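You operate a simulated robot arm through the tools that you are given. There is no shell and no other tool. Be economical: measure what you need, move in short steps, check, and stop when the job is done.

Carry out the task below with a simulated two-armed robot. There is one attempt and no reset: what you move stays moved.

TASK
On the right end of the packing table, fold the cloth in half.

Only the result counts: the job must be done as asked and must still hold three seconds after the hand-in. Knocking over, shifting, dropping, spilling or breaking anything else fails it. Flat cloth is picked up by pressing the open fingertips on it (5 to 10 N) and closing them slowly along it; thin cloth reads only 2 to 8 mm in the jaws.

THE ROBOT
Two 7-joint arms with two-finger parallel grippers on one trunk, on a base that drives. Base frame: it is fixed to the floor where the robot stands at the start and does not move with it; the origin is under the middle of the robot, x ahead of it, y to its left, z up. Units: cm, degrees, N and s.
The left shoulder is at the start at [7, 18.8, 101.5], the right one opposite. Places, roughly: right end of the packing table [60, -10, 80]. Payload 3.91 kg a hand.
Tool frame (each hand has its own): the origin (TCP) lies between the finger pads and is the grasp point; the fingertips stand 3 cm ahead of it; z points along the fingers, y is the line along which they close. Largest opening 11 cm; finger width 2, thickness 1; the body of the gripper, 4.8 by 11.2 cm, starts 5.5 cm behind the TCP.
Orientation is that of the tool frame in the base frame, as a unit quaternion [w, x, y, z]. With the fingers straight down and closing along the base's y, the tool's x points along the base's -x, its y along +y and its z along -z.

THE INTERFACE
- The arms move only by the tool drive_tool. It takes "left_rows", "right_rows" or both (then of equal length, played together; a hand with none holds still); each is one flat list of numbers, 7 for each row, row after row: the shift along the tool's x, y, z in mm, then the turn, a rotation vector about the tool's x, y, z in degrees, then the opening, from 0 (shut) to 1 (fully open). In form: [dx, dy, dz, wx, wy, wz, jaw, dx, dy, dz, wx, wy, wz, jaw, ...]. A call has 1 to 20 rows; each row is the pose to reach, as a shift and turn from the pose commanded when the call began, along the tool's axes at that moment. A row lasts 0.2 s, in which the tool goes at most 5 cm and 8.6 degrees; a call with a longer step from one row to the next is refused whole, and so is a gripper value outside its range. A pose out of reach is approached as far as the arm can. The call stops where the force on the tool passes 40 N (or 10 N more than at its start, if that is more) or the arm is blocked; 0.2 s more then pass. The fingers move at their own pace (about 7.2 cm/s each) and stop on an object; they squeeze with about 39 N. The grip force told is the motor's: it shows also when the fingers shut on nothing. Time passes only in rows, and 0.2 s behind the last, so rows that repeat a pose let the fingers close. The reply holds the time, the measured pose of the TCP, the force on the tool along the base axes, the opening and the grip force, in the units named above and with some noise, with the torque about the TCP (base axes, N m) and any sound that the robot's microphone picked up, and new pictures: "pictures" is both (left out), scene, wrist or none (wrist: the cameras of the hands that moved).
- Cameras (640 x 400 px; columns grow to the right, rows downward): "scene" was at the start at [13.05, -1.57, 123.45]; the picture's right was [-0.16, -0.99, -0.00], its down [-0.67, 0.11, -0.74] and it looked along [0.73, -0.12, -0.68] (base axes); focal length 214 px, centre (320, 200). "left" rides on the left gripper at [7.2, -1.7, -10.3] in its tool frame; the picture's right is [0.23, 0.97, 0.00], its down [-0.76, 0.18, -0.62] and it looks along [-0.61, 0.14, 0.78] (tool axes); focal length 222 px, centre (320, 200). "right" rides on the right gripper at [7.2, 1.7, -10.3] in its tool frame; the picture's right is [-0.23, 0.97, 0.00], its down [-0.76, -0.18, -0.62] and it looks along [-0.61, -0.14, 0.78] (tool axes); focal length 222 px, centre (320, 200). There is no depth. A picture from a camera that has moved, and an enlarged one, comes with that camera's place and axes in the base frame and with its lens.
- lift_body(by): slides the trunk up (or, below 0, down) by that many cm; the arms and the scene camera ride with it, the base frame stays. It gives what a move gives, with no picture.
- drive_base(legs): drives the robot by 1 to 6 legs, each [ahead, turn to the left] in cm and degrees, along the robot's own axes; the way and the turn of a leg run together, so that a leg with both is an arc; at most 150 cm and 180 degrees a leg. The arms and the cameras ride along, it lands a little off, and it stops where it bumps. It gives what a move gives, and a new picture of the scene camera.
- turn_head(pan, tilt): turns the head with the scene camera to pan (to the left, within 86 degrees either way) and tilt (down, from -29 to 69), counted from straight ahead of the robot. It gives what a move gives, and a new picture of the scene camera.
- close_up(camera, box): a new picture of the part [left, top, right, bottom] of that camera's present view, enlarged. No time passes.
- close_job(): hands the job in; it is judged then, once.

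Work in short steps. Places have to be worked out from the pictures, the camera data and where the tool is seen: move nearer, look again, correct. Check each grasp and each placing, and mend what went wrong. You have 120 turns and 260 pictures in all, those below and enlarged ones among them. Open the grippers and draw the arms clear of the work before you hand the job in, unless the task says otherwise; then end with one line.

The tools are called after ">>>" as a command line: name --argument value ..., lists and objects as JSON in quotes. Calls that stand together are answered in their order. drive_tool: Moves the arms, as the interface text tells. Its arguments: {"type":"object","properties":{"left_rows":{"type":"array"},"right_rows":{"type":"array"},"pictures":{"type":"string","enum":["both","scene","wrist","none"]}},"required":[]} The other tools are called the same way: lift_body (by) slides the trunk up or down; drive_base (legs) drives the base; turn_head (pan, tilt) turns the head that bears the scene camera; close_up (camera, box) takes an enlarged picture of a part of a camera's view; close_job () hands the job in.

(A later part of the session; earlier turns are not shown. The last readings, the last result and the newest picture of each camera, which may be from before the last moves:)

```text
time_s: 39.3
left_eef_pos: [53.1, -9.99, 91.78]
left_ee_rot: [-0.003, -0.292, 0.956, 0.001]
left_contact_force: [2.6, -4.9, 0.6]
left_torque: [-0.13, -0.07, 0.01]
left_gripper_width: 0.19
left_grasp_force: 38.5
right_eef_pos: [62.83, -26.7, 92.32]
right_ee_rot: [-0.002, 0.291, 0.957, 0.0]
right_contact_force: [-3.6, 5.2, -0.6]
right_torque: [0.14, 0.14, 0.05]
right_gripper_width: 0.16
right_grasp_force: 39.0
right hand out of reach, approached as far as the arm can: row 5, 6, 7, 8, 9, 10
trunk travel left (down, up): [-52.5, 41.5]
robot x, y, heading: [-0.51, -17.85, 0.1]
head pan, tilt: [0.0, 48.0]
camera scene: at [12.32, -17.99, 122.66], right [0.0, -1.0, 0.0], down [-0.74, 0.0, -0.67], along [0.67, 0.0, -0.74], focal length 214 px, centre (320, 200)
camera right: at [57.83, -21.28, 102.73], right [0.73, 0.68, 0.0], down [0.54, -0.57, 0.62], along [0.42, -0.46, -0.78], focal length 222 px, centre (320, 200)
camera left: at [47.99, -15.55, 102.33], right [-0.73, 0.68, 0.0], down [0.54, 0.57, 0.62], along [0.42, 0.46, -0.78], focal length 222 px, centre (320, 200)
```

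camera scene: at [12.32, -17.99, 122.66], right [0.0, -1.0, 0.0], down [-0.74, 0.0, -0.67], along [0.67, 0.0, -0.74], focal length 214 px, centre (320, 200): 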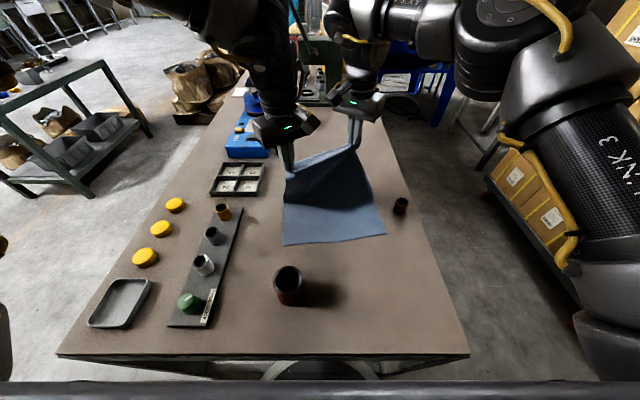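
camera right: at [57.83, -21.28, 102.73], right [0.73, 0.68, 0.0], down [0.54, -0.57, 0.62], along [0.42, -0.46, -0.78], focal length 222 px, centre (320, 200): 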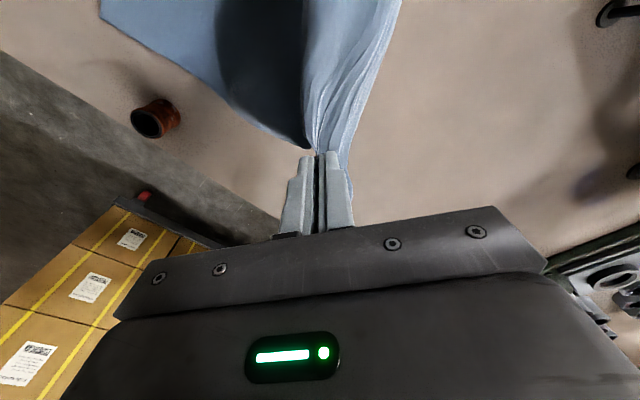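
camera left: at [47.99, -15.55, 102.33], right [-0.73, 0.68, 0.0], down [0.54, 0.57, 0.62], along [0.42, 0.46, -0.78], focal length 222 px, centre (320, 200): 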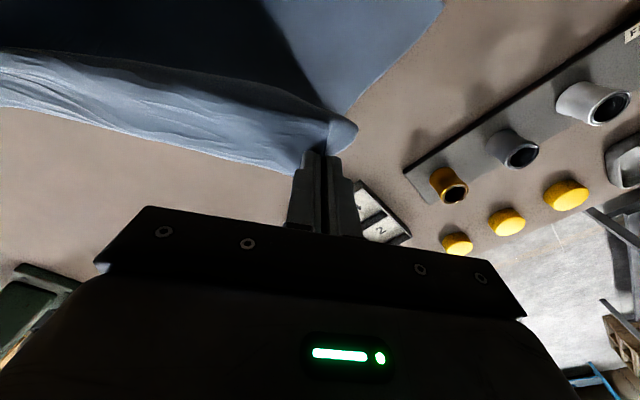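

Both hands still hold, but the right's yaw hit its joint limit, so it stayed at x=62.8. I turn the right back to zero yaw and then bring it level with the left at (53.5,−29).

>>> drive_tool --right_rows '[0, 0, 0, 0, 0, -8, 0, 0, 0, 0, 0, 0, -16, 0, 0, 0, 0, 0, 0, -24, 0, 6, -7, 0, 0, 0, -32, 0, 16, -18, 0, 0, 0, -34, 0, 28, -31, 0, 0, 0, -34, 0, 40, -44, 0, 0, 0, -34, 0, 52, -58, 0, 0, 0, -34, 0, 64, -71, 0, 0, 0, -34, 0, 64, -71, 0, 0, 0, -34, 0]'

```text
time_s: 41.5
left_eef_pos: [53.14, -9.98, 91.84]
left_ee_rot: [-0.003, -0.291, 0.957, 0.0]
left_contact_force: [0.0, -12.4, 0.2]
left_torque: [-0.35, 0.02, -0.05]
left_gripper_width: 0.19
left_grasp_force: 38.7
right_eef_pos: [53.2, -29.37, 92.48]
right_ee_rot: [0.0, -0.001, 1.0, -0.001]
right_contact_force: [0.5, 13.1, -1.2]
right_torque: [0.36, -0.05, -0.17]
right_gripper_width: 0.19
right_grasp_force: 39.0
trunk travel left (down, up): [-52.5, 41.5]
robot x, y, heading: [-0.43, -17.83, -0.0]
head pan, tilt: [0.0, 48.0]
camera scene: at [12.24, -17.93, 122.68], right [0.0, -1.0, 0.0], down [-0.74, 0.0, -0.67], along [0.67, 0.0, -0.74], focal length 214 px, centre (320, 200)
camera right: at [45.92, -27.77, 102.87], right [0.22, 0.97, 0.0], down [0.76, -0.18, 0.62], along [0.61, -0.14, -0.78], focal length 222 px, centre (320, 200)
```

scene: 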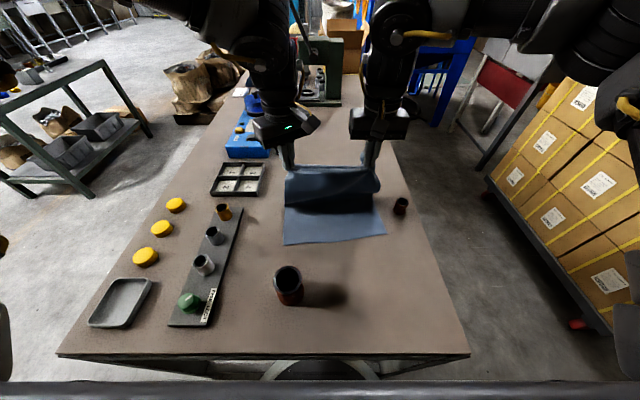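
right: 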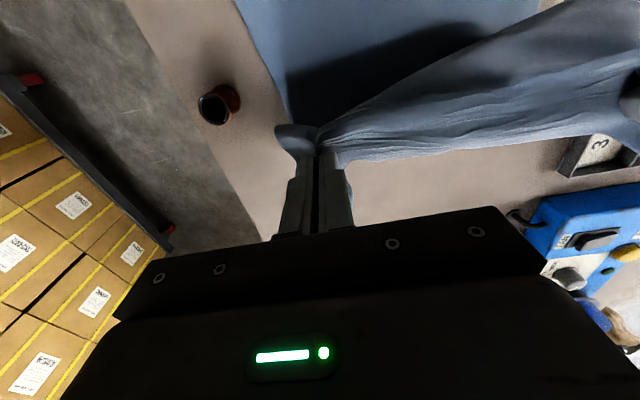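

The edge is taut between level hands (13 N). The carry dragged the cloth slightly: the near edge now runs (39.5,−9) to (42.7,−35). I set the targets from that, left pinch to (42.9,−12.3) and right to (45.3,−31), going first a little past them at z≈83.5.

>>> drive_tool --left_rows '[28, 12, 3, 0, 0, 0, 0, 55, 23, 11, 0, 0, 0, 0, 78, 33, 24, 0, 0, 0, 0, 95, 40, 42, 0, 0, 0, 0, 106, 45, 62, 0, 0, 0, 0, 110, 46, 83, 0, 0, 0, 0, 110, 46, 83, 0, 0, 0, 0]' --right_rows '[24, 0, 3, 0, 0, 0, 0, 47, -5, 12, 0, 0, 0, 0, 66, -9, 26, 0, 0, 0, 0, 81, -12, 45, 0, 0, 0, 0, 91, -15, 67, 0, 0, 0, 0, 94, -16, 90, 0, 0, 0, 0, 94, -16, 90, 0, 0, 0, 0]'

```text
time_s: 42.9
left_eef_pos: [41.88, -13.23, 85.27]
left_ee_rot: [0.0, -0.289, 0.957, -0.014]
left_contact_force: [8.8, -24.9, 6.9]
left_torque: [-0.74, -0.21, 0.15]
left_gripper_width: 0.21
left_grasp_force: 39.7
right_eef_pos: [48.87, -32.27, 89.95]
right_ee_rot: [-0.003, -0.009, 1.0, 0.009]
right_contact_force: [-8.3, 23.1, -6.9]
right_torque: [0.73, 0.21, -0.13]
right_gripper_width: 0.19
right_grasp_force: 38.8
right hand out of reach, approached as far as the arm can: row 2, 3, 4, 5, 6
trunk travel left (down, up): [-52.5, 41.5]
robot x, y, heading: [-0.69, -17.83, -0.1]
head pan, tilt: [0.0, 48.0]
stopped in row 6 (left hand): the force on the tool passed its limit (the readings are from after the stop); the commanded pose is now the measured one
camera scene: at [12.33, -18.21, 122.67], right [0.0, -1.0, 0.0], down [-0.74, 0.0, -0.67], along [0.67, 0.0, -0.74], focal length 214 px, centre (320, 200)
camera right: at [41.82, -30.95, 100.36], right [0.21, 0.98, 0.02], down [0.77, -0.17, 0.62], along [0.61, -0.11, -0.79], focal length 222 px, centre (320, 200)
camera left: at [36.63, -18.49, 95.88], right [-0.73, 0.69, -0.02], down [0.53, 0.59, 0.61], along [0.43, 0.43, -0.79], focal length 222 px, centre (320, 200)
```

scene: 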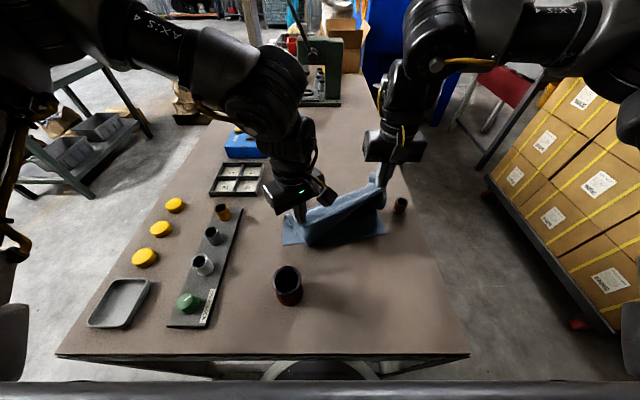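
right: 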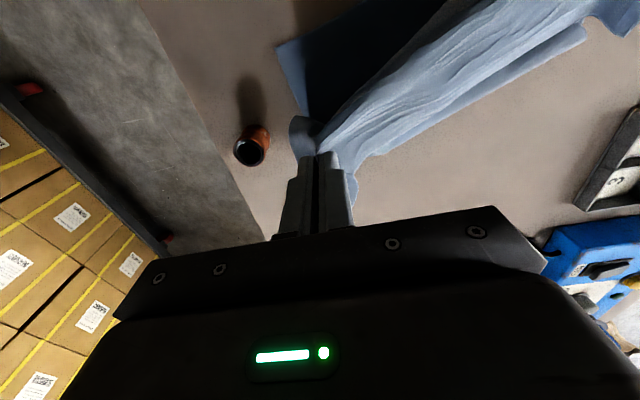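
left: 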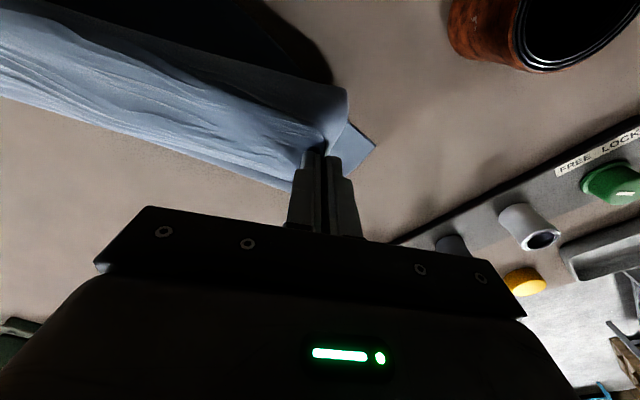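

The right stalled at its limit again (it wants more yaw the other way) and tension rose to 24 N. I turn the right hand another 32° while easing it towards the left, and bring it to about (45,−31,86).

>>> drive_tool --right_rows '[0, 6, 0, 0, 0, -8, 0, 0, 11, 0, 0, 0, -16, 0, 2, 13, 0, 0, 0, -24, 0, 10, 14, 0, 0, 0, -32, 0, 24, 14, 5, 0, 0, -34, 0, 36, 14, 22, 0, 0, -34, 0, 40, 13, 42, 0, 0, -34, 0, 40, 13, 42, 0, 0, -34, 0]'

```text
time_s: 44.7
left_eef_pos: [41.76, -12.78, 85.27]
left_ee_rot: [-0.001, -0.291, 0.957, -0.009]
left_contact_force: [0.0, -1.8, 0.6]
left_torque: [-0.03, 0.0, -0.02]
left_gripper_width: 0.23
left_grasp_force: 39.7
right_eef_pos: [45.0, -31.27, 85.7]
right_ee_rot: [0.001, -0.3, 0.954, 0.005]
right_contact_force: [0.6, 0.5, 0.5]
right_torque: [0.03, 0.02, -0.06]
right_gripper_width: 0.16
right_grasp_force: 39.0
trunk travel left (down, up): [-52.5, 41.5]
robot x, y, heading: [0.03, -18.04, 0.1]
head pan, tilt: [0.0, 48.0]
camera scene: at [12.18, -17.96, 122.69], right [0.0, -1.0, 0.0], down [-0.74, 0.0, -0.67], along [0.67, 0.0, -0.74], focal length 214 px, centre (320, 200)
camera right: at [38.1, -34.05, 96.07], right [-0.37, 0.93, 0.01], down [0.73, 0.28, 0.62], along [0.58, 0.24, -0.78], focal length 222 px, centre (320, 200)
```

scene: 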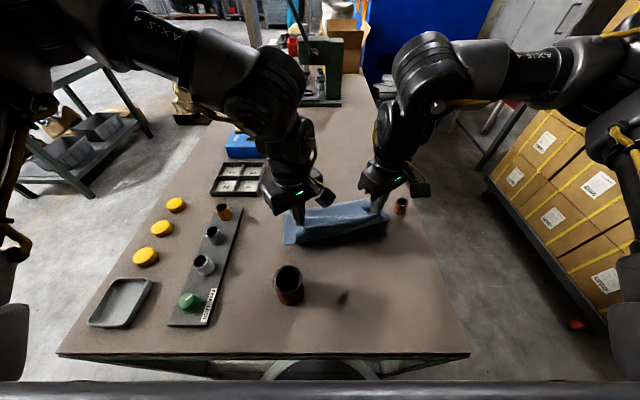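
right: 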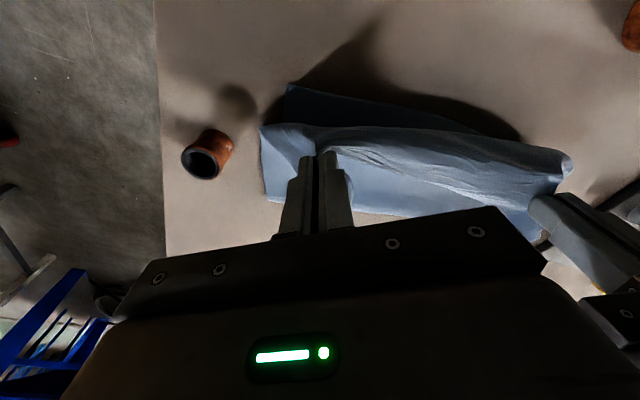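

Tension is gone and both hands hold. I look closer at how the edges lie.

>>> close_up --camera "scene" --box '[260, 170, 420, 270]'

>>> close_up --camera "right" --box '[220, 60, 620, 260]'

>>> close_up --camera "left" --box '[0, 0, 640, 260]'

```text
4.00 times, centred on (340, 220) of scene
camera zoom: at [12.18, -17.96, 122.69], right [0.0, -1.0, 0.0], down [-0.74, 0.0, -0.67], along [0.67, 0.0, -0.74], focal length 858 px, centre (240, 120)
```

zoom: 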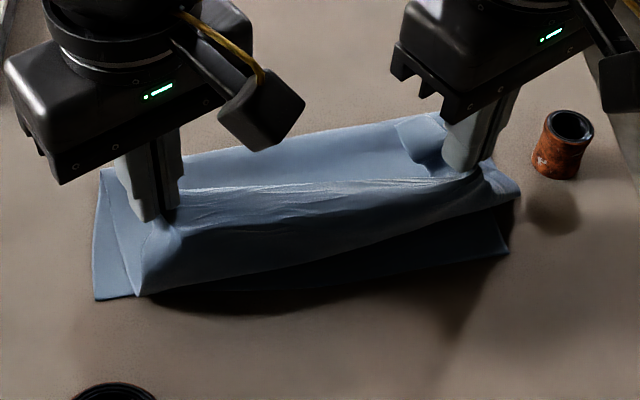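

```text
1.60 times, centred on (420, 160) of right
camera zoom: at [38.1, -34.05, 96.07], right [-0.37, 0.93, 0.01], down [0.73, 0.28, 0.62], along [0.58, 0.24, -0.78], focal length 355 px, centre (160, 264)
```

zoom: 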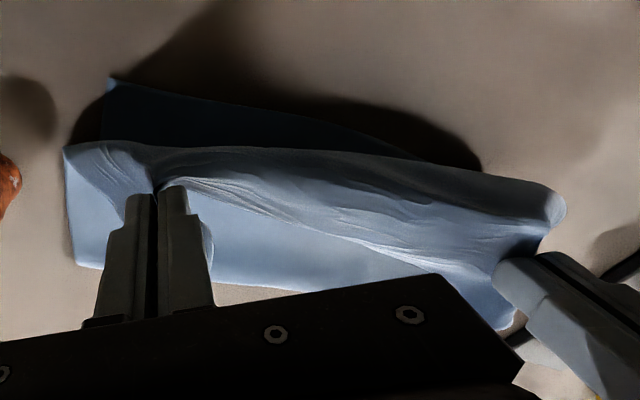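

```text
1.00 times, centred on (320, 130) of left (not enlarged: the box is as wide or as high as the picture)
camera zoom: at [36.5, -18.04, 95.74], right [-0.73, 0.68, -0.02], down [0.53, 0.58, 0.61], along [0.43, 0.44, -0.79], focal length 222 px, centre (320, 270)
```

zoom: 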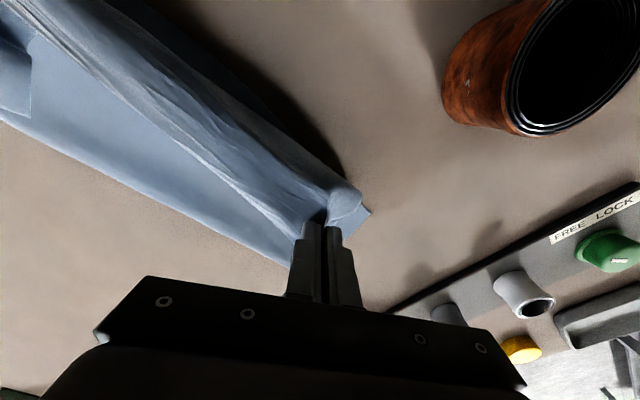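

The near (lower) edge is still at (39.3,−9)–(42.9,−35), with the held edge's flap hanging just in front. I lower both hands to just over the lower layer, moving slightly away so the flaps lie forward.

>>> drive_tool --left_rows '[0, 0, 12, 0, 0, 0, 0, -3, 0, 24, 0, 0, 0, 0, -6, -1, 36, 0, 0, 0, 0, -9, -2, 46, 0, 0, 0, 0, -12, -2, 52, 0, 0, 0, 0, -12, -2, 52, 0, 0, 0, 0]' --right_rows '[0, 0, 12, 0, 0, 0, 0, -1, -1, 24, 0, 0, 0, 0, -2, -1, 36, 0, 0, 0, 0, -4, -2, 48, 0, 0, 0, 0, -5, -3, 56, 0, 0, 0, 0, -5, -3, 56, 0, 0, 0, 0]'

>>> close_up --camera "scene" --box '[260, 170, 420, 270]'

```text
time_s: 46.1
left_eef_pos: [42.97, -12.3, 80.03]
left_ee_rot: [-0.001, -0.29, 0.957, -0.011]
left_contact_force: [-0.7, -1.9, -1.4]
left_torque: [-0.07, -0.01, -0.03]
left_gripper_width: 0.22
left_grasp_force: 39.2
right_eef_pos: [45.61, -30.76, 80.27]
right_ee_rot: [0.0, -0.299, 0.954, 0.006]
right_contact_force: [-0.6, 2.1, -0.2]
right_torque: [0.07, 0.0, -0.04]
right_gripper_width: 0.15
right_grasp_force: 38.9
trunk travel left (down, up): [-52.5, 41.5]
robot x, y, heading: [-0.22, -17.65, 0.3]
head pan, tilt: [0.0, 48.0]
camera scene: at [12.19, -17.97, 122.68], right [0.0, -1.0, 0.0], down [-0.74, 0.0, -0.67], along [0.67, 0.0, -0.74], focal length 214 px, centre (320, 200)
camera right: at [38.76, -33.81, 90.52], right [-0.37, 0.93, 0.01], down [0.73, 0.28, 0.62], along [0.58, 0.24, -0.78], focal length 222 px, centre (320, 200)
camera left: at [37.72, -17.6, 90.63], right [-0.73, 0.68, -0.02], down [0.53, 0.58, 0.61], along [0.43, 0.44, -0.79], focal length 222 px, centre (320, 200)
```

scene: 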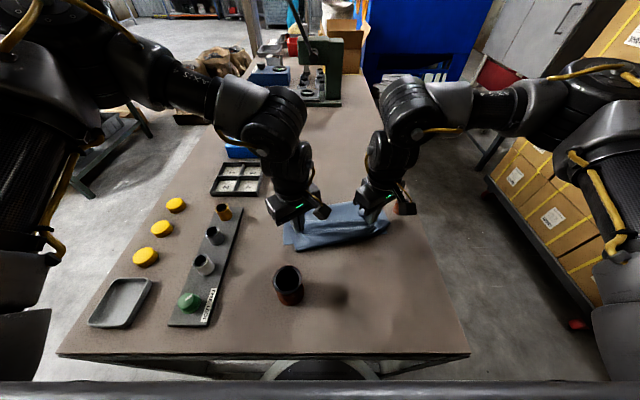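
right: 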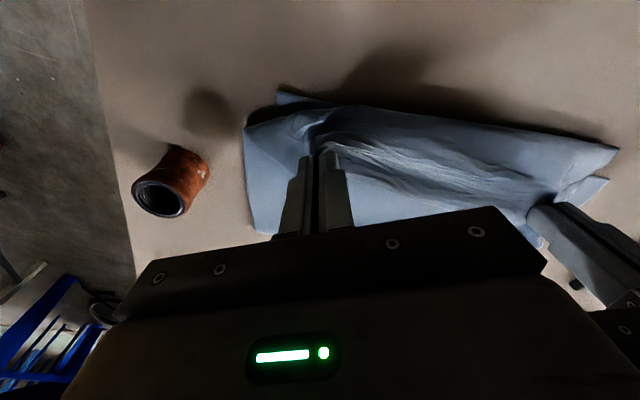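
left: 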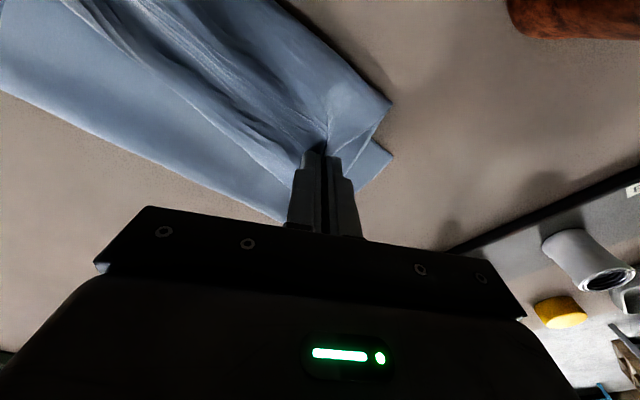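

```text
4.00 times, centred on (340, 220) of scene
camera zoom: at [12.19, -17.97, 122.68], right [0.0, -1.0, 0.0], down [-0.74, 0.0, -0.67], along [0.67, 0.0, -0.74], focal length 858 px, centre (240, 120)
```

zoom: 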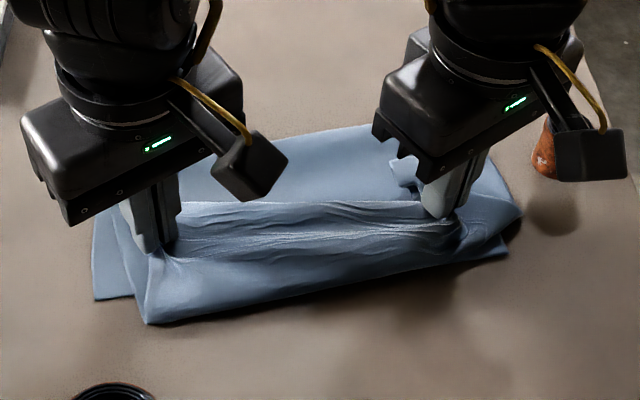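

Folded nearly right, but the top layer is a little rotated: its left corner lies at (37.6,−12.5) and overshoots, while its right corner at (45.6,−36.5) falls short. I lift slightly and shift left +1.5 cm and right −2.6 cm in x, then lower again.

>>> drive_tool --left_rows '[0, 0, -12, 0, 0, 0, 0, -6, -1, -16, 0, 0, 0, 0, -12, -2, -16, 0, 0, 0, 0, -16, -3, -12, 0, 0, 0, 0, -16, -3, -6, 0, 0, 0, 0, -16, -3, 0, 0, 0, 0, 0, -16, -3, 0, 0, 0, 0, 0]' --right_rows '[0, 0, -15, 0, 0, 0, 0, 10, 9, -30, 0, 0, 0, 0, 20, 18, -30, 0, 0, 0, 0, 28, 27, -27, 0, 0, 0, 0, 24, 24, -14, 0, 0, 0, 0, 18, 20, -1, 0, 0, 0, 0, 18, 20, 1, 0, 0, 0, 0]' --pictures "wrist"

>>> close_up --camera "scene" --box '[260, 170, 420, 270]'

```text
time_s: 47.7
left_eef_pos: [44.4, -11.71, 80.01]
left_ee_rot: [-0.001, -0.291, 0.957, -0.01]
left_contact_force: [-0.9, -4.3, 0.5]
left_torque: [-0.15, 0.05, -0.02]
left_gripper_width: 0.21
left_grasp_force: 39.0
right_eef_pos: [42.99, -30.31, 80.14]
right_ee_rot: [-0.001, -0.299, 0.954, 0.006]
right_contact_force: [1.0, 4.3, 0.8]
right_torque: [0.14, -0.03, -0.09]
right_gripper_width: 0.18
right_grasp_force: 38.8
trunk travel left (down, up): [-52.5, 41.5]
robot x, y, heading: [-0.88, -17.85, 0.1]
head pan, tilt: [0.0, 48.0]
camera right: at [36.02, -33.27, 90.51], right [-0.37, 0.93, 0.01], down [0.73, 0.28, 0.62], along [0.58, 0.24, -0.78], focal length 222 px, centre (320, 200)
camera left: at [39.14, -17.0, 90.56], right [-0.73, 0.68, -0.02], down [0.53, 0.58, 0.61], along [0.43, 0.44, -0.79], focal length 222 px, centre (320, 200)
```

right: 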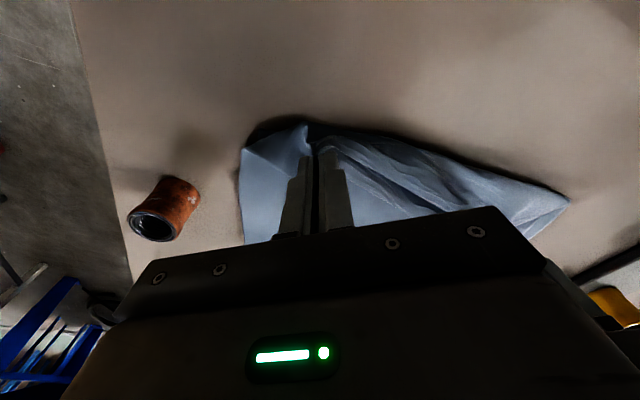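
left: 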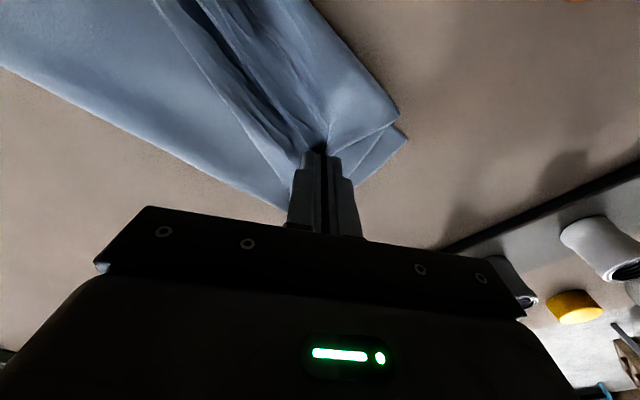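

```text
4.00 times, centred on (340, 220) of scene
camera zoom: at [12.18, -17.97, 122.69], right [0.0, -1.0, 0.0], down [-0.74, 0.0, -0.67], along [0.67, 0.0, -0.74], focal length 858 px, centre (240, 120)
```

zoom: 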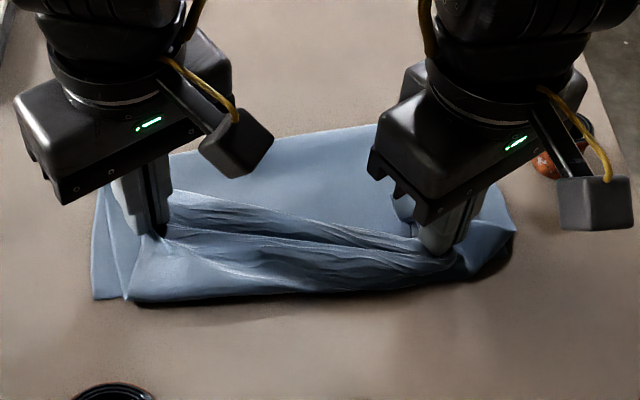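

The left front corner now matches the lower edge and the right covers its corner closely. I press lightly and open the jaws slowly on the cloth, which should also spread the gathers back out.

>>> drive_tool --left_rows '[0, 0, 4, 0, 0, 0, 0, 0, 0, 8, 0, 0, 0, 0, 0, 0, 10, 0, 0, 0, 0]' --right_rows '[0, 0, 4, 0, 0, 0, 0, 0, 0, 8, 0, 0, 0, 0, 0, 0, 10, 0, 0, 0, 0]' --pictures "none"

```text
time_s: 48.5
left_eef_pos: [44.4, -11.71, 79.26]
left_ee_rot: [0.002, -0.291, 0.957, -0.011]
left_contact_force: [-0.1, 0.9, 25.7]
left_torque: [0.07, 0.09, -0.08]
left_gripper_width: 0.21
left_grasp_force: 38.9
right_eef_pos: [42.84, -30.32, 79.41]
right_ee_rot: [0.001, -0.3, 0.954, 0.005]
right_contact_force: [4.3, 0.6, 14.7]
right_torque: [0.06, -0.09, -0.1]
right_gripper_width: 0.2
right_grasp_force: 39.0
trunk travel left (down, up): [-52.5, 41.5]
robot x, y, heading: [-0.47, -17.7, 0.2]
head pan, tilt: [0.0, 48.0]
```

Pressing with 26 and 15 N. I ease the left slightly and open slowly.

>>> drive_tool --left_rows '[0, 0, -1, 0, 0, 0, 0, 0, 0, -1, 0, 0, 0, 0.04, 0, 0, -1, 0, 0, 0, 0.08, 0, 0, -1, 0, 0, 0, 0.12, 0, 0, -1, 0, 0, 0, 0.16, 0, 0, -1, 0, 0, 0, 0.2, 0, 0, -1, 0, 0, 0, 0.24, 0, 0, -1, 0, 0, 0, 0.28, 0, 0, -1, 0, 0, 0, 0.3]' --right_rows '[0, 0, 0, 0, 0, 0, 0, 0, 0, 0, 0, 0, 0, 0.04, 0, 0, 0, 0, 0, 0, 0.08, 0, 0, 0, 0, 0, 0, 0.12, 0, 0, 0, 0, 0, 0, 0.16, 0, 0, 0, 0, 0, 0, 0.2, 0, 0, 0, 0, 0, 0, 0.24, 0, 0, 0, 0, 0, 0, 0.28, 0, 0, 0, 0, 0, 0, 0.3]' --pictures "wrist"

>>> close_up --camera "scene" --box '[260, 170, 420, 270]'

```text
time_s: 50.5
left_eef_pos: [44.3, -11.86, 79.27]
left_ee_rot: [0.001, -0.29, 0.957, -0.01]
left_contact_force: [5.1, -9.7, 36.6]
left_torque: [0.2, 0.16, 0.03]
left_gripper_width: 2.63
left_grasp_force: 0.0
right_eef_pos: [42.7, -30.47, 79.11]
right_ee_rot: [0.002, -0.299, 0.954, 0.006]
right_contact_force: [2.0, -0.7, 19.3]
right_torque: [0.08, -0.08, -0.06]
right_gripper_width: 2.75
right_grasp_force: 0.1
trunk travel left (down, up): [-52.5, 41.5]
robot x, y, heading: [-0.98, -17.98, 0.1]
head pan, tilt: [0.0, 48.0]
camera right: at [35.78, -33.32, 89.61], right [-0.37, 0.93, 0.01], down [0.73, 0.28, 0.63], along [0.58, 0.24, -0.78], focal length 222 px, centre (320, 200)
camera left: at [38.95, -17.24, 89.83], right [-0.73, 0.68, -0.02], down [0.53, 0.58, 0.62], along [0.43, 0.44, -0.79], focal length 222 px, centre (320, 200)
```

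right: 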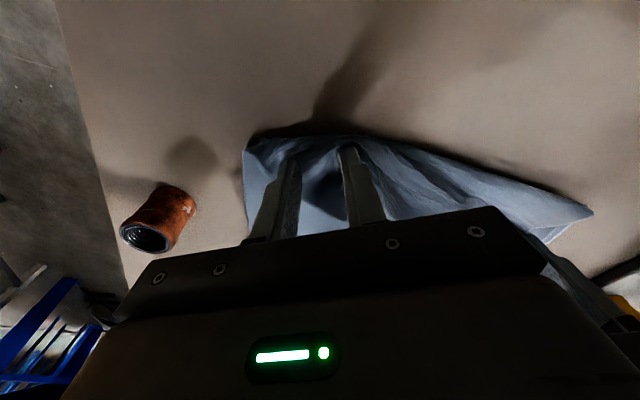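
left: 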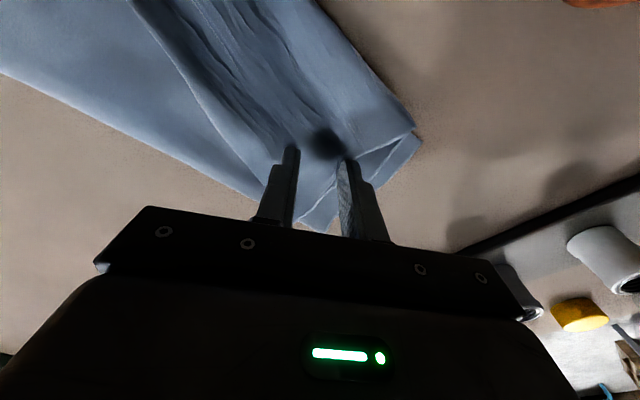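

```text
4.00 times, centred on (340, 220) of scene
camera zoom: at [11.83, -18.12, 122.74], right [0.0, -1.0, 0.0], down [-0.74, 0.0, -0.67], along [0.67, 0.0, -0.74], focal length 858 px, centre (240, 120)
```

zoom: 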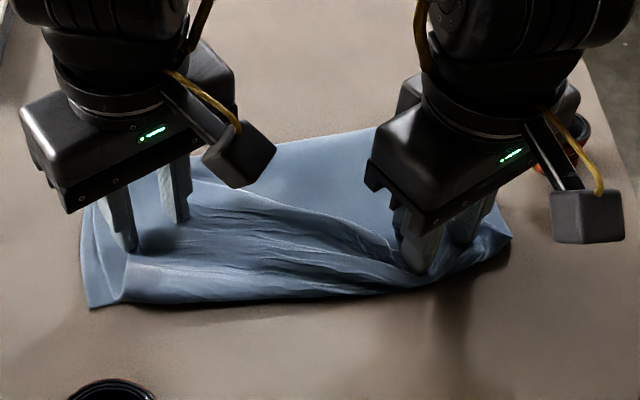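

The gathers spread well. I lift both hands straight up, clear of the cloth.

>>> drive_tool --left_rows '[0, 0, -10, 0, 0, 0, 0.3, 0, 0, -25, 0, 0, 0, 0.3, 0, 0, -60, 0, 0, 0, 0.3, 0, 0, -100, 0, 0, 0, 0.3, -10, 40, -140, 0, 0, 0, 0.3, -15, 85, -150, 0, 0, 0, 0.3, -20, 130, -150, 0, 0, 0, 0.3]' --right_rows '[0, 0, -10, 0, 0, 0, 0.3, 0, 0, -25, 0, 0, 0, 0.3, 0, 0, -60, 0, 0, 0, 0.3, 0, 0, -100, 0, 0, 0, 0.3, -10, -40, -140, 0, 0, 0, 0.3, -15, -85, -150, 0, 0, 0, 0.3, -20, -130, -150, 0, 0, 0, 0.3]' --pictures "scene"

>>> close_up --camera "scene" --box '[260, 170, 420, 270]'

```text
refused: row 5 steps farther than a row can; nothing moved
```

```text
4.00 times, centred on (340, 220) of scene
camera zoom: at [11.83, -18.12, 122.74], right [0.0, -1.0, 0.0], down [-0.74, 0.0, -0.67], along [0.67, 0.0, -0.74], focal length 858 px, centre (240, 120)
```

zoom: 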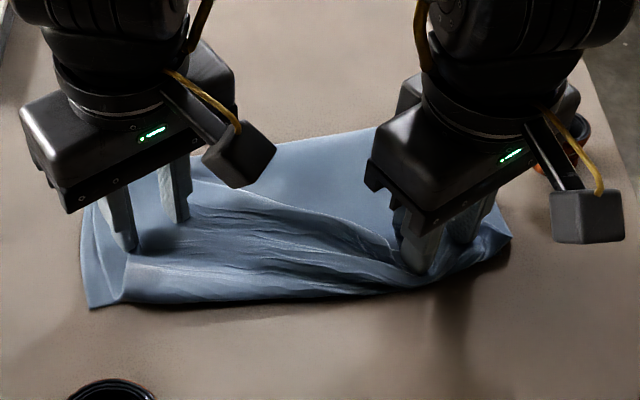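

One step was too long; I repeat it with smaller ones.

>>> drive_tool --left_rows '[0, 0, -10, 0, 0, 0, 0.3, 0, 0, -25, 0, 0, 0, 0.3, 0, 0, -60, 0, 0, 0, 0.3, 0, 0, -100, 0, 0, 0, 0.3, -5, 20, -135, 0, 0, 0, 0.3, -10, 55, -150, 0, 0, 0, 0.3, -15, 95, -150, 0, 0, 0, 0.3, -20, 135, -150, 0, 0, 0, 0.3]' --right_rows '[0, 0, -10, 0, 0, 0, 0.3, 0, 0, -25, 0, 0, 0, 0.3, 0, 0, -60, 0, 0, 0, 0.3, 0, 0, -100, 0, 0, 0, 0.3, -5, -20, -135, 0, 0, 0, 0.3, -10, -55, -150, 0, 0, 0, 0.3, -15, -95, -150, 0, 0, 0, 0.3, -20, -135, -150, 0, 0, 0, 0.3]' --pictures "scene"

>>> close_up --camera "scene" --box '[260, 170, 420, 270]'

```text
time_s: 52.3
left_eef_pos: [38.78, 1.01, 93.88]
left_ee_rot: [-0.001, -0.291, 0.957, -0.01]
left_contact_force: [-0.3, 0.8, -0.1]
left_torque: [-0.02, 0.0, 0.01]
left_gripper_width: 3.31
left_grasp_force: 0.0
right_eef_pos: [52.16, -40.47, 94.22]
right_ee_rot: [0.0, -0.301, 0.954, 0.004]
right_contact_force: [0.5, 0.6, 0.5]
right_torque: [0.02, -0.02, -0.01]
right_gripper_width: 3.27
right_grasp_force: 0.1
trunk travel left (down, up): [-52.5, 41.5]
robot x, y, heading: [-0.3, -17.47, 0.2]
head pan, tilt: [0.0, 48.0]
camera scene: at [12.17, -17.87, 122.69], right [0.0, -1.0, 0.0], down [-0.74, 0.0, -0.67], along [0.67, 0.0, -0.74], focal length 214 px, centre (320, 200)
```

scene: 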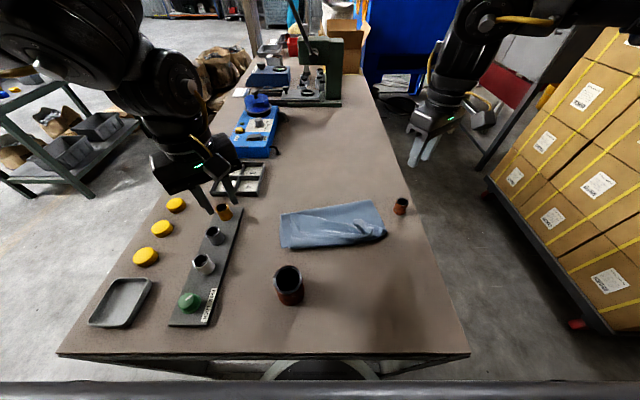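

```text
4.00 times, centred on (340, 220) of scene
camera zoom: at [12.17, -17.87, 122.69], right [0.0, -1.0, 0.0], down [-0.74, 0.0, -0.67], along [0.67, 0.0, -0.74], focal length 858 px, centre (240, 120)
```

zoom: 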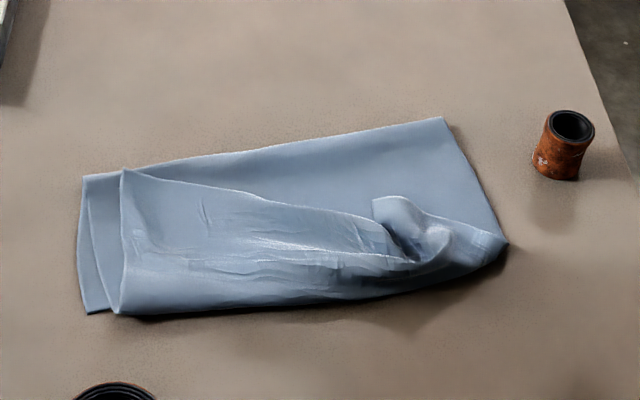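

The result is not a half but a three-layer fold: depth only about 11 cm, with the free edge lying diagonally back on top. The slack bellied forward. I bring the wrist cameras over the top layer's corners to plan a re-grasp.

>>> drive_tool --left_rows '[0, -38, 0, 0, 0, 0, 0.3, -1, -76, 0, 0, 0, 0, 0.3, -2, -114, 0, 0, 0, 0, 0.3, -2, -140, 0, 0, 0, 0, 0.3, -2, -140, 0, 0, 0, 0, 0.3]' --right_rows '[-4, 32, 0, 0, 0, 0, 0.3, -8, 65, 0, 0, 0, 0, 0.3, -12, 98, 0, 0, 0, 0, 0.3, -15, 120, 0, 0, 0, 0, 0.3, -15, 120, 0, 0, 0, 0, 0.3]' --pictures "wrist"

```text
time_s: 53.5
left_eef_pos: [46.55, -10.7, 94.09]
left_ee_rot: [0.0, -0.291, 0.957, -0.01]
left_contact_force: [0.1, -0.4, 0.3]
left_torque: [0.0, 0.0, -0.01]
left_gripper_width: 3.31
left_grasp_force: 0.1
right_eef_pos: [46.72, -29.6, 94.16]
right_ee_rot: [0.0, -0.3, 0.954, 0.005]
right_contact_force: [-0.8, -1.2, 0.4]
right_torque: [0.02, 0.04, 0.0]
right_gripper_width: 3.3
right_grasp_force: 0.0
trunk travel left (down, up): [-52.5, 41.5]
robot x, y, heading: [-0.61, -17.8, 0.1]
head pan, tilt: [0.0, 48.0]
camera right: at [39.87, -32.53, 104.54], right [-0.37, 0.93, 0.01], down [0.73, 0.28, 0.62], along [0.58, 0.24, -0.78], focal length 222 px, centre (320, 200)
camera left: at [41.32, -16.01, 104.72], right [-0.73, 0.68, -0.02], down [0.53, 0.58, 0.61], along [0.43, 0.44, -0.79], focal length 222 px, centre (320, 200)
```

right: 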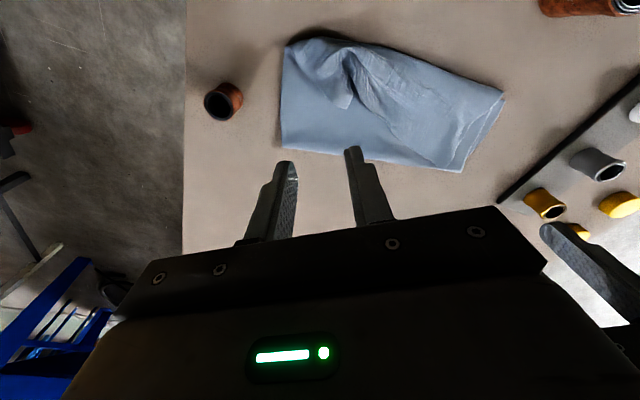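
left: 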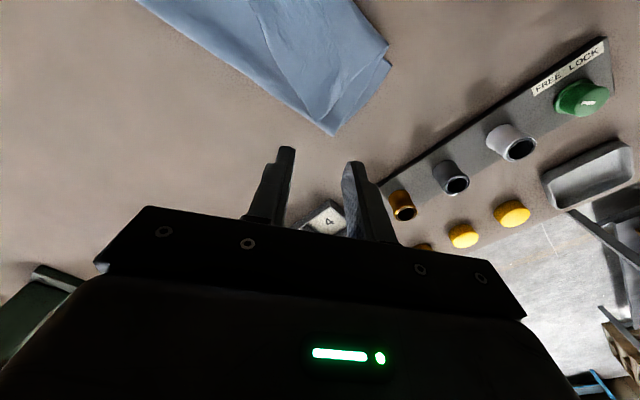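

>>> close_up --camera "right" --box '[260, 20, 540, 195]'

>>> close_up --camera "left" --box '[130, 0, 430, 180]'

```text
2.29 times, centred on (400, 108) of right
camera zoom: at [39.87, -32.53, 104.54], right [-0.37, 0.93, 0.01], down [0.73, 0.28, 0.62], along [0.58, 0.24, -0.78], focal length 508 px, centre (137, 411)
```

zoom: 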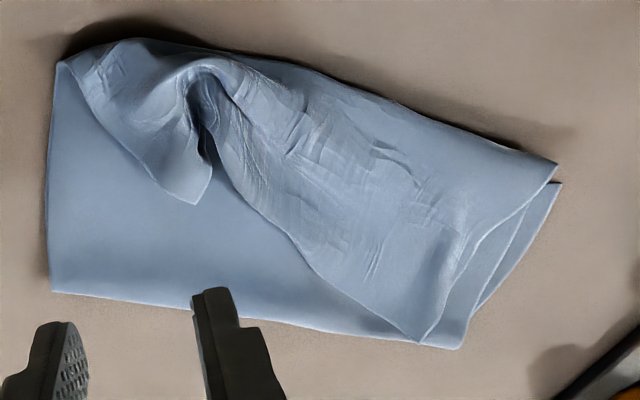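

```text
2.13 times, centred on (280, 90) of left
camera zoom: at [41.32, -16.01, 104.72], right [-0.73, 0.68, -0.02], down [0.53, 0.58, 0.61], along [0.43, 0.44, -0.79], focal length 474 px, centre (405, 435)
```

zoom: 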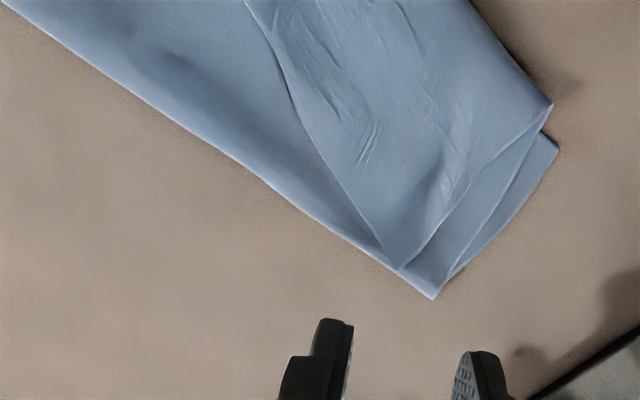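

Confirmed: three layers, with the free edge running from FL (48.4,−9.7) to a turned-up FR tip at (46,−26.3). I descend over those two corners, left at (45.8,−12.1) and right at (44.9,−28.5) with more yaw, to re-grasp the top layer only.

>>> drive_tool --left_rows '[5, -3, 35, 0, 0, 0, 0.28, 10, -6, 70, -0.5, -0.2, 0, 0.28, 14, -7, 100, -1.1, -0.3, 0, 0.28, 14, -7, 120, -1.1, -0.3, 0, 0.28, 14, -7, 130, -1.1, -0.3, 0, 0.28, 14, -7, 130, -1.1, -0.3, 0, 0.28]' --right_rows '[4, 9, 30, 0, 0, -7, 0.28, 8, 19, 60, 0, 0, -15, 0.28, 8, 19, 90, 0, 0, -22, 0.28, 8, 19, 110, 0, 0, -22, 0.28, 8, 19, 120, 0, 0, -22, 0.28, 8, 19, 120, 0, 0, -22, 0.28]' --pictures "wrist"

```text
time_s: 54.9
left_eef_pos: [45.91, -12.46, 81.08]
left_ee_rot: [-0.002, -0.291, 0.957, 0.0]
left_contact_force: [0.3, -0.5, -0.3]
left_torque: [0.01, 0.02, 0.01]
left_gripper_width: 3.06
left_grasp_force: 0.0
right_eef_pos: [44.95, -28.52, 82.14]
right_ee_rot: [0.001, -0.476, 0.88, 0.006]
right_contact_force: [0.0, 0.0, -0.5]
right_torque: [0.0, 0.0, 0.0]
right_gripper_width: 3.07
right_grasp_force: 0.0
trunk travel left (down, up): [-52.5, 41.5]
robot x, y, heading: [-0.58, -17.44, 0.0]
head pan, tilt: [0.0, 48.0]
camera right: at [39.6, -33.88, 92.41], right [-0.69, 0.72, 0.01], down [0.57, 0.53, 0.63], along [0.45, 0.44, -0.78], focal length 222 px, centre (320, 200)
camera left: at [40.62, -17.78, 91.6], right [-0.73, 0.68, 0.0], down [0.54, 0.57, 0.62], along [0.42, 0.45, -0.78], focal length 222 px, centre (320, 200)
```

right: 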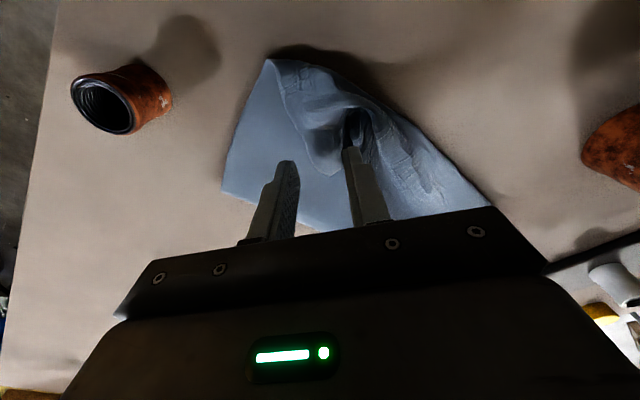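
left: 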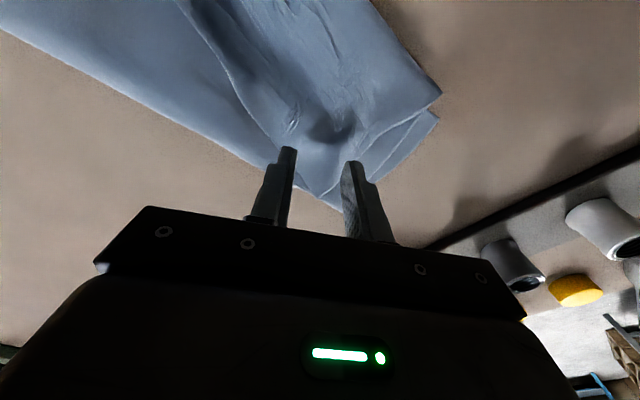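

Left straddles FL well; the right should go about 1 cm further in from the tip. I adjust and descend to contact.

>>> drive_tool --left_rows '[0, 0, 6, 0, 0, 0, 0.28, 0, 0, 11, 0, 0, 0, 0.28, 0, 0, 14, 0, 0, 0, 0.28, 0, 0, 16, 0, 0, 0, 0.28]' --right_rows '[10, -2, 0, 0, 0, 0, 0.28, 10, -2, 10, 0, 0, 0, 0.28, 10, -2, 18, 0, 0, 0, 0.28, 10, -2, 23, 0, 0, 0, 0.28]' --pictures "wrist"

```text
time_s: 55.9
left_eef_pos: [45.82, -12.16, 79.38]
left_ee_rot: [0.0, -0.291, 0.957, 0.0]
left_contact_force: [0.6, 0.4, 0.5]
left_torque: [-0.01, 0.01, -0.01]
left_gripper_width: 3.08
left_grasp_force: 0.1
right_eef_pos: [44.51, -29.47, 79.67]
right_ee_rot: [0.002, -0.476, 0.88, 0.005]
right_contact_force: [-0.2, -0.3, 0.3]
right_torque: [-0.02, 0.01, 0.01]
right_gripper_width: 3.08
right_grasp_force: 0.1
trunk travel left (down, up): [-52.5, 41.5]
robot x, y, heading: [-0.67, -17.55, 0.2]
head pan, tilt: [0.0, 48.0]
camera right: at [39.19, -34.74, 90.11], right [-0.69, 0.72, 0.01], down [0.57, 0.53, 0.63], along [0.45, 0.44, -0.78], focal length 222 px, centre (320, 200)
camera left: at [40.64, -17.71, 89.98], right [-0.73, 0.68, 0.0], down [0.54, 0.57, 0.62], along [0.42, 0.45, -0.78], focal length 222 px, centre (320, 200)
```

right: 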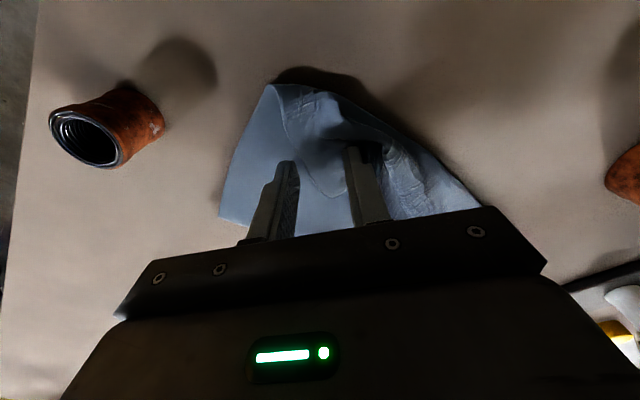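
left: 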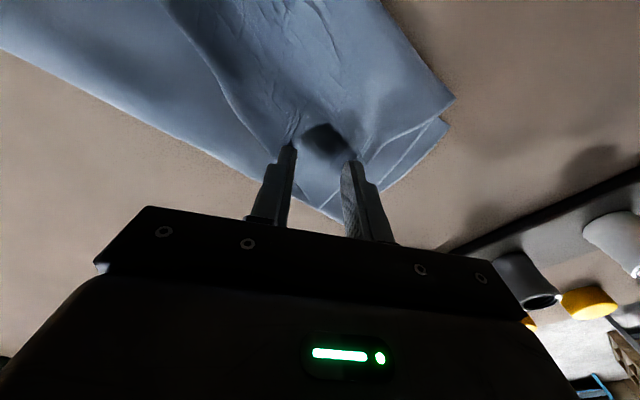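

I narrow the right jaws a bit so both tips sit on the flap, then step down to contact on both.

>>> drive_tool --left_rows '[0, 0, 0, 0, 0, 0, 0.28, 0, 0, 1, 0, 0, 0, 0.28, 0, 0, 2.5, 0, 0, 0, 0.28, 0, 0, 4, 0, 0, 0, 0.28]' --right_rows '[3, 4, 0, 0, 0, 0, 0.22, 3, 4, 2, 0, 0, 0, 0.22, 3, 4, 4, 0, 0, 0, 0.22, 3, 4, 6, 0, 0, 0, 0.22]' --pictures "none"

```text
time_s: 56.9
left_eef_pos: [45.79, -12.26, 79.17]
left_ee_rot: [0.0, -0.291, 0.957, -0.003]
left_contact_force: [5.1, 2.1, 21.2]
left_torque: [0.2, -0.1, -0.02]
left_gripper_width: 3.08
left_grasp_force: 0.1
right_eef_pos: [43.92, -29.49, 79.25]
right_ee_rot: [0.003, -0.475, 0.88, 0.005]
right_contact_force: [1.4, -0.4, 6.7]
right_torque: [0.06, 0.03, 0.01]
right_gripper_width: 2.38
right_grasp_force: 0.1
trunk travel left (down, up): [-52.5, 41.5]
robot x, y, heading: [-0.47, -17.96, 0.2]
head pan, tilt: [0.0, 48.0]
```

Contact at 21 N (left) and 7 N (right). I ease the left a little and close both slowly.

>>> drive_tool --left_rows '[0, 0, -1, 0, 0, 0, 0.26, 0, 0, -1, 0, 0, 0, 0.23, 0, 0, -1, 0, 0, 0, 0.2, 0, 0, -1, 0, 0, 0, 0.17, 0, 0, -1, 0, 0, 0, 0.14, 0, 0, -1, 0, 0, 0, 0.11, 0, 0, -1, 0, 0, 0, 0.08, 0, 0, -1, 0, 0, 0, 0.05, 0, 0, -1, 0, 0, 0, 0.02, 0, 0, -1, 0, 0, 0, 0, 0, 0, -1, 0, 0, 0, 0]' --right_rows '[0, 0, 1, 0, 0, 0, 0.2, 0, 0, 1, 0, 0, 0, 0.18, 0, 0, 1, 0, 0, 0, 0.16, 0, 0, 1, 0, 0, 0, 0.14, 0, 0, 1, 0, 0, 0, 0.12, 0, 0, 1, 0, 0, 0, 0.1, 0, 0, 1, 0, 0, 0, 0.07, 0, 0, 1, 0, 0, 0, 0.04, 0, 0, 1, 0, 0, 0, 0.02, 0, 0, 1, 0, 0, 0, 0, 0, 0, 1, 0, 0, 0, 0]' --pictures "wrist"

```text
time_s: 59.3
left_eef_pos: [45.38, -12.1, 79.23]
left_ee_rot: [0.0, -0.291, 0.957, -0.001]
left_contact_force: [0.7, -2.3, 8.8]
left_torque: [-0.01, -0.04, -0.03]
left_gripper_width: 0.35
left_grasp_force: 38.5
right_eef_pos: [43.77, -29.36, 79.31]
right_ee_rot: [0.002, -0.476, 0.879, 0.004]
right_contact_force: [-4.7, 3.9, 30.9]
right_torque: [0.33, 0.29, 0.0]
right_gripper_width: 0.2
right_grasp_force: 38.7
trunk travel left (down, up): [-52.5, 41.5]
robot x, y, heading: [-0.68, -17.95, -0.1]
head pan, tilt: [0.0, 48.0]
camera right: at [38.4, -34.72, 89.57], right [-0.69, 0.72, 0.01], down [0.56, 0.53, 0.63], along [0.45, 0.44, -0.78], focal length 222 px, centre (320, 200)
camera left: at [40.25, -17.66, 89.83], right [-0.73, 0.68, 0.0], down [0.53, 0.57, 0.62], along [0.43, 0.45, -0.78], focal length 222 px, centre (320, 200)
```

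right: 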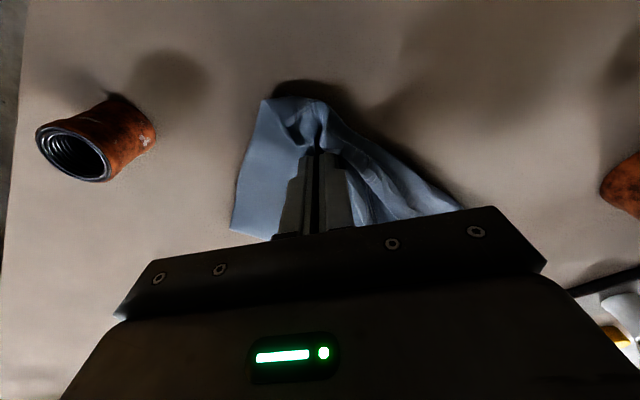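
left: 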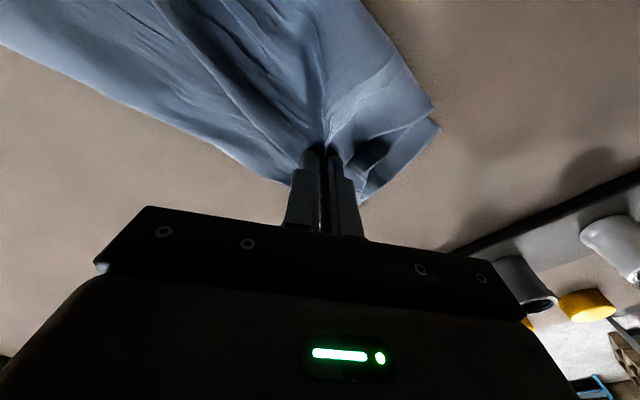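

Both hold (3.5 and 2.0 mm). I lift straight up 8 cm and check that only the top layer comes.

>>> drive_tool --left_rows '[0, 0, -12, 0, 0, 0, 0, 0, 0, -30, 0, 0, 0, 0, 0, 0, -50, 0, 0, 0, 0, 0, 0, -70, 0, 0, 0, 0, 0, 0, -80, 0, 0, 0, 0, 0, 0, -80, 0, 0, 0, 0]' --right_rows '[0, 0, -12, 0, 0, 0, 0, 0, 0, -30, 0, 0, 0, 0, 0, 0, -50, 0, 0, 0, 0, 0, 0, -70, 0, 0, 0, 0, 0, 0, -80, 0, 0, 0, 0, 0, 0, -80, 0, 0, 0, 0]' --pictures "wrist"

>>> close_up --camera "scene" --box '[260, 170, 420, 270]'

```text
time_s: 60.7
left_eef_pos: [45.75, -12.24, 87.1]
left_ee_rot: [-0.001, -0.291, 0.957, -0.001]
left_contact_force: [-0.7, 0.3, 0.6]
left_torque: [0.01, -0.01, 0.01]
left_gripper_width: 0.28
left_grasp_force: 39.5
right_eef_pos: [44.04, -29.41, 87.12]
right_ee_rot: [0.0, -0.476, 0.88, 0.005]
right_contact_force: [0.2, -0.1, -0.6]
right_torque: [-0.02, -0.01, -0.06]
right_gripper_width: 0.18
right_grasp_force: 39.1
trunk travel left (down, up): [-52.5, 41.5]
robot x, y, heading: [-0.45, -17.92, 0.2]
head pan, tilt: [0.0, 48.0]
camera right: at [38.74, -34.77, 97.42], right [-0.69, 0.72, 0.01], down [0.57, 0.53, 0.63], along [0.45, 0.44, -0.78], focal length 222 px, centre (320, 200)
camera left: at [40.52, -17.68, 97.75], right [-0.73, 0.68, 0.0], down [0.54, 0.57, 0.62], along [0.42, 0.45, -0.78], focal length 222 px, centre (320, 200)
```

right: 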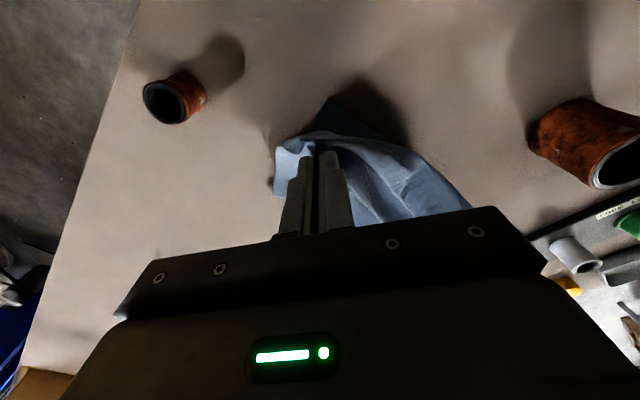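
left: 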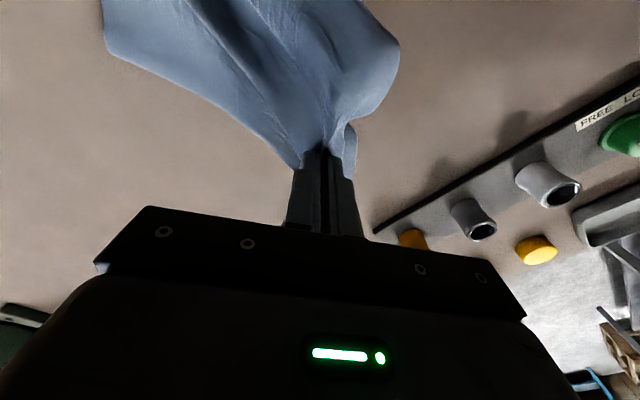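

```text
4.00 times, centred on (340, 220) of scene
camera zoom: at [12.22, -17.98, 122.68], right [0.0, -1.0, 0.0], down [-0.74, 0.0, -0.67], along [0.67, 0.0, -0.74], focal length 858 px, centre (240, 120)
```

zoom: 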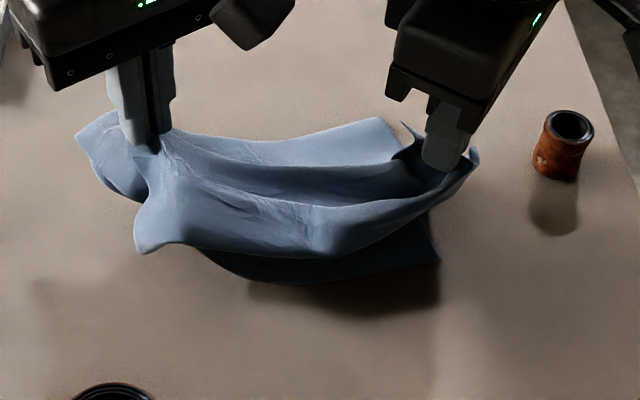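

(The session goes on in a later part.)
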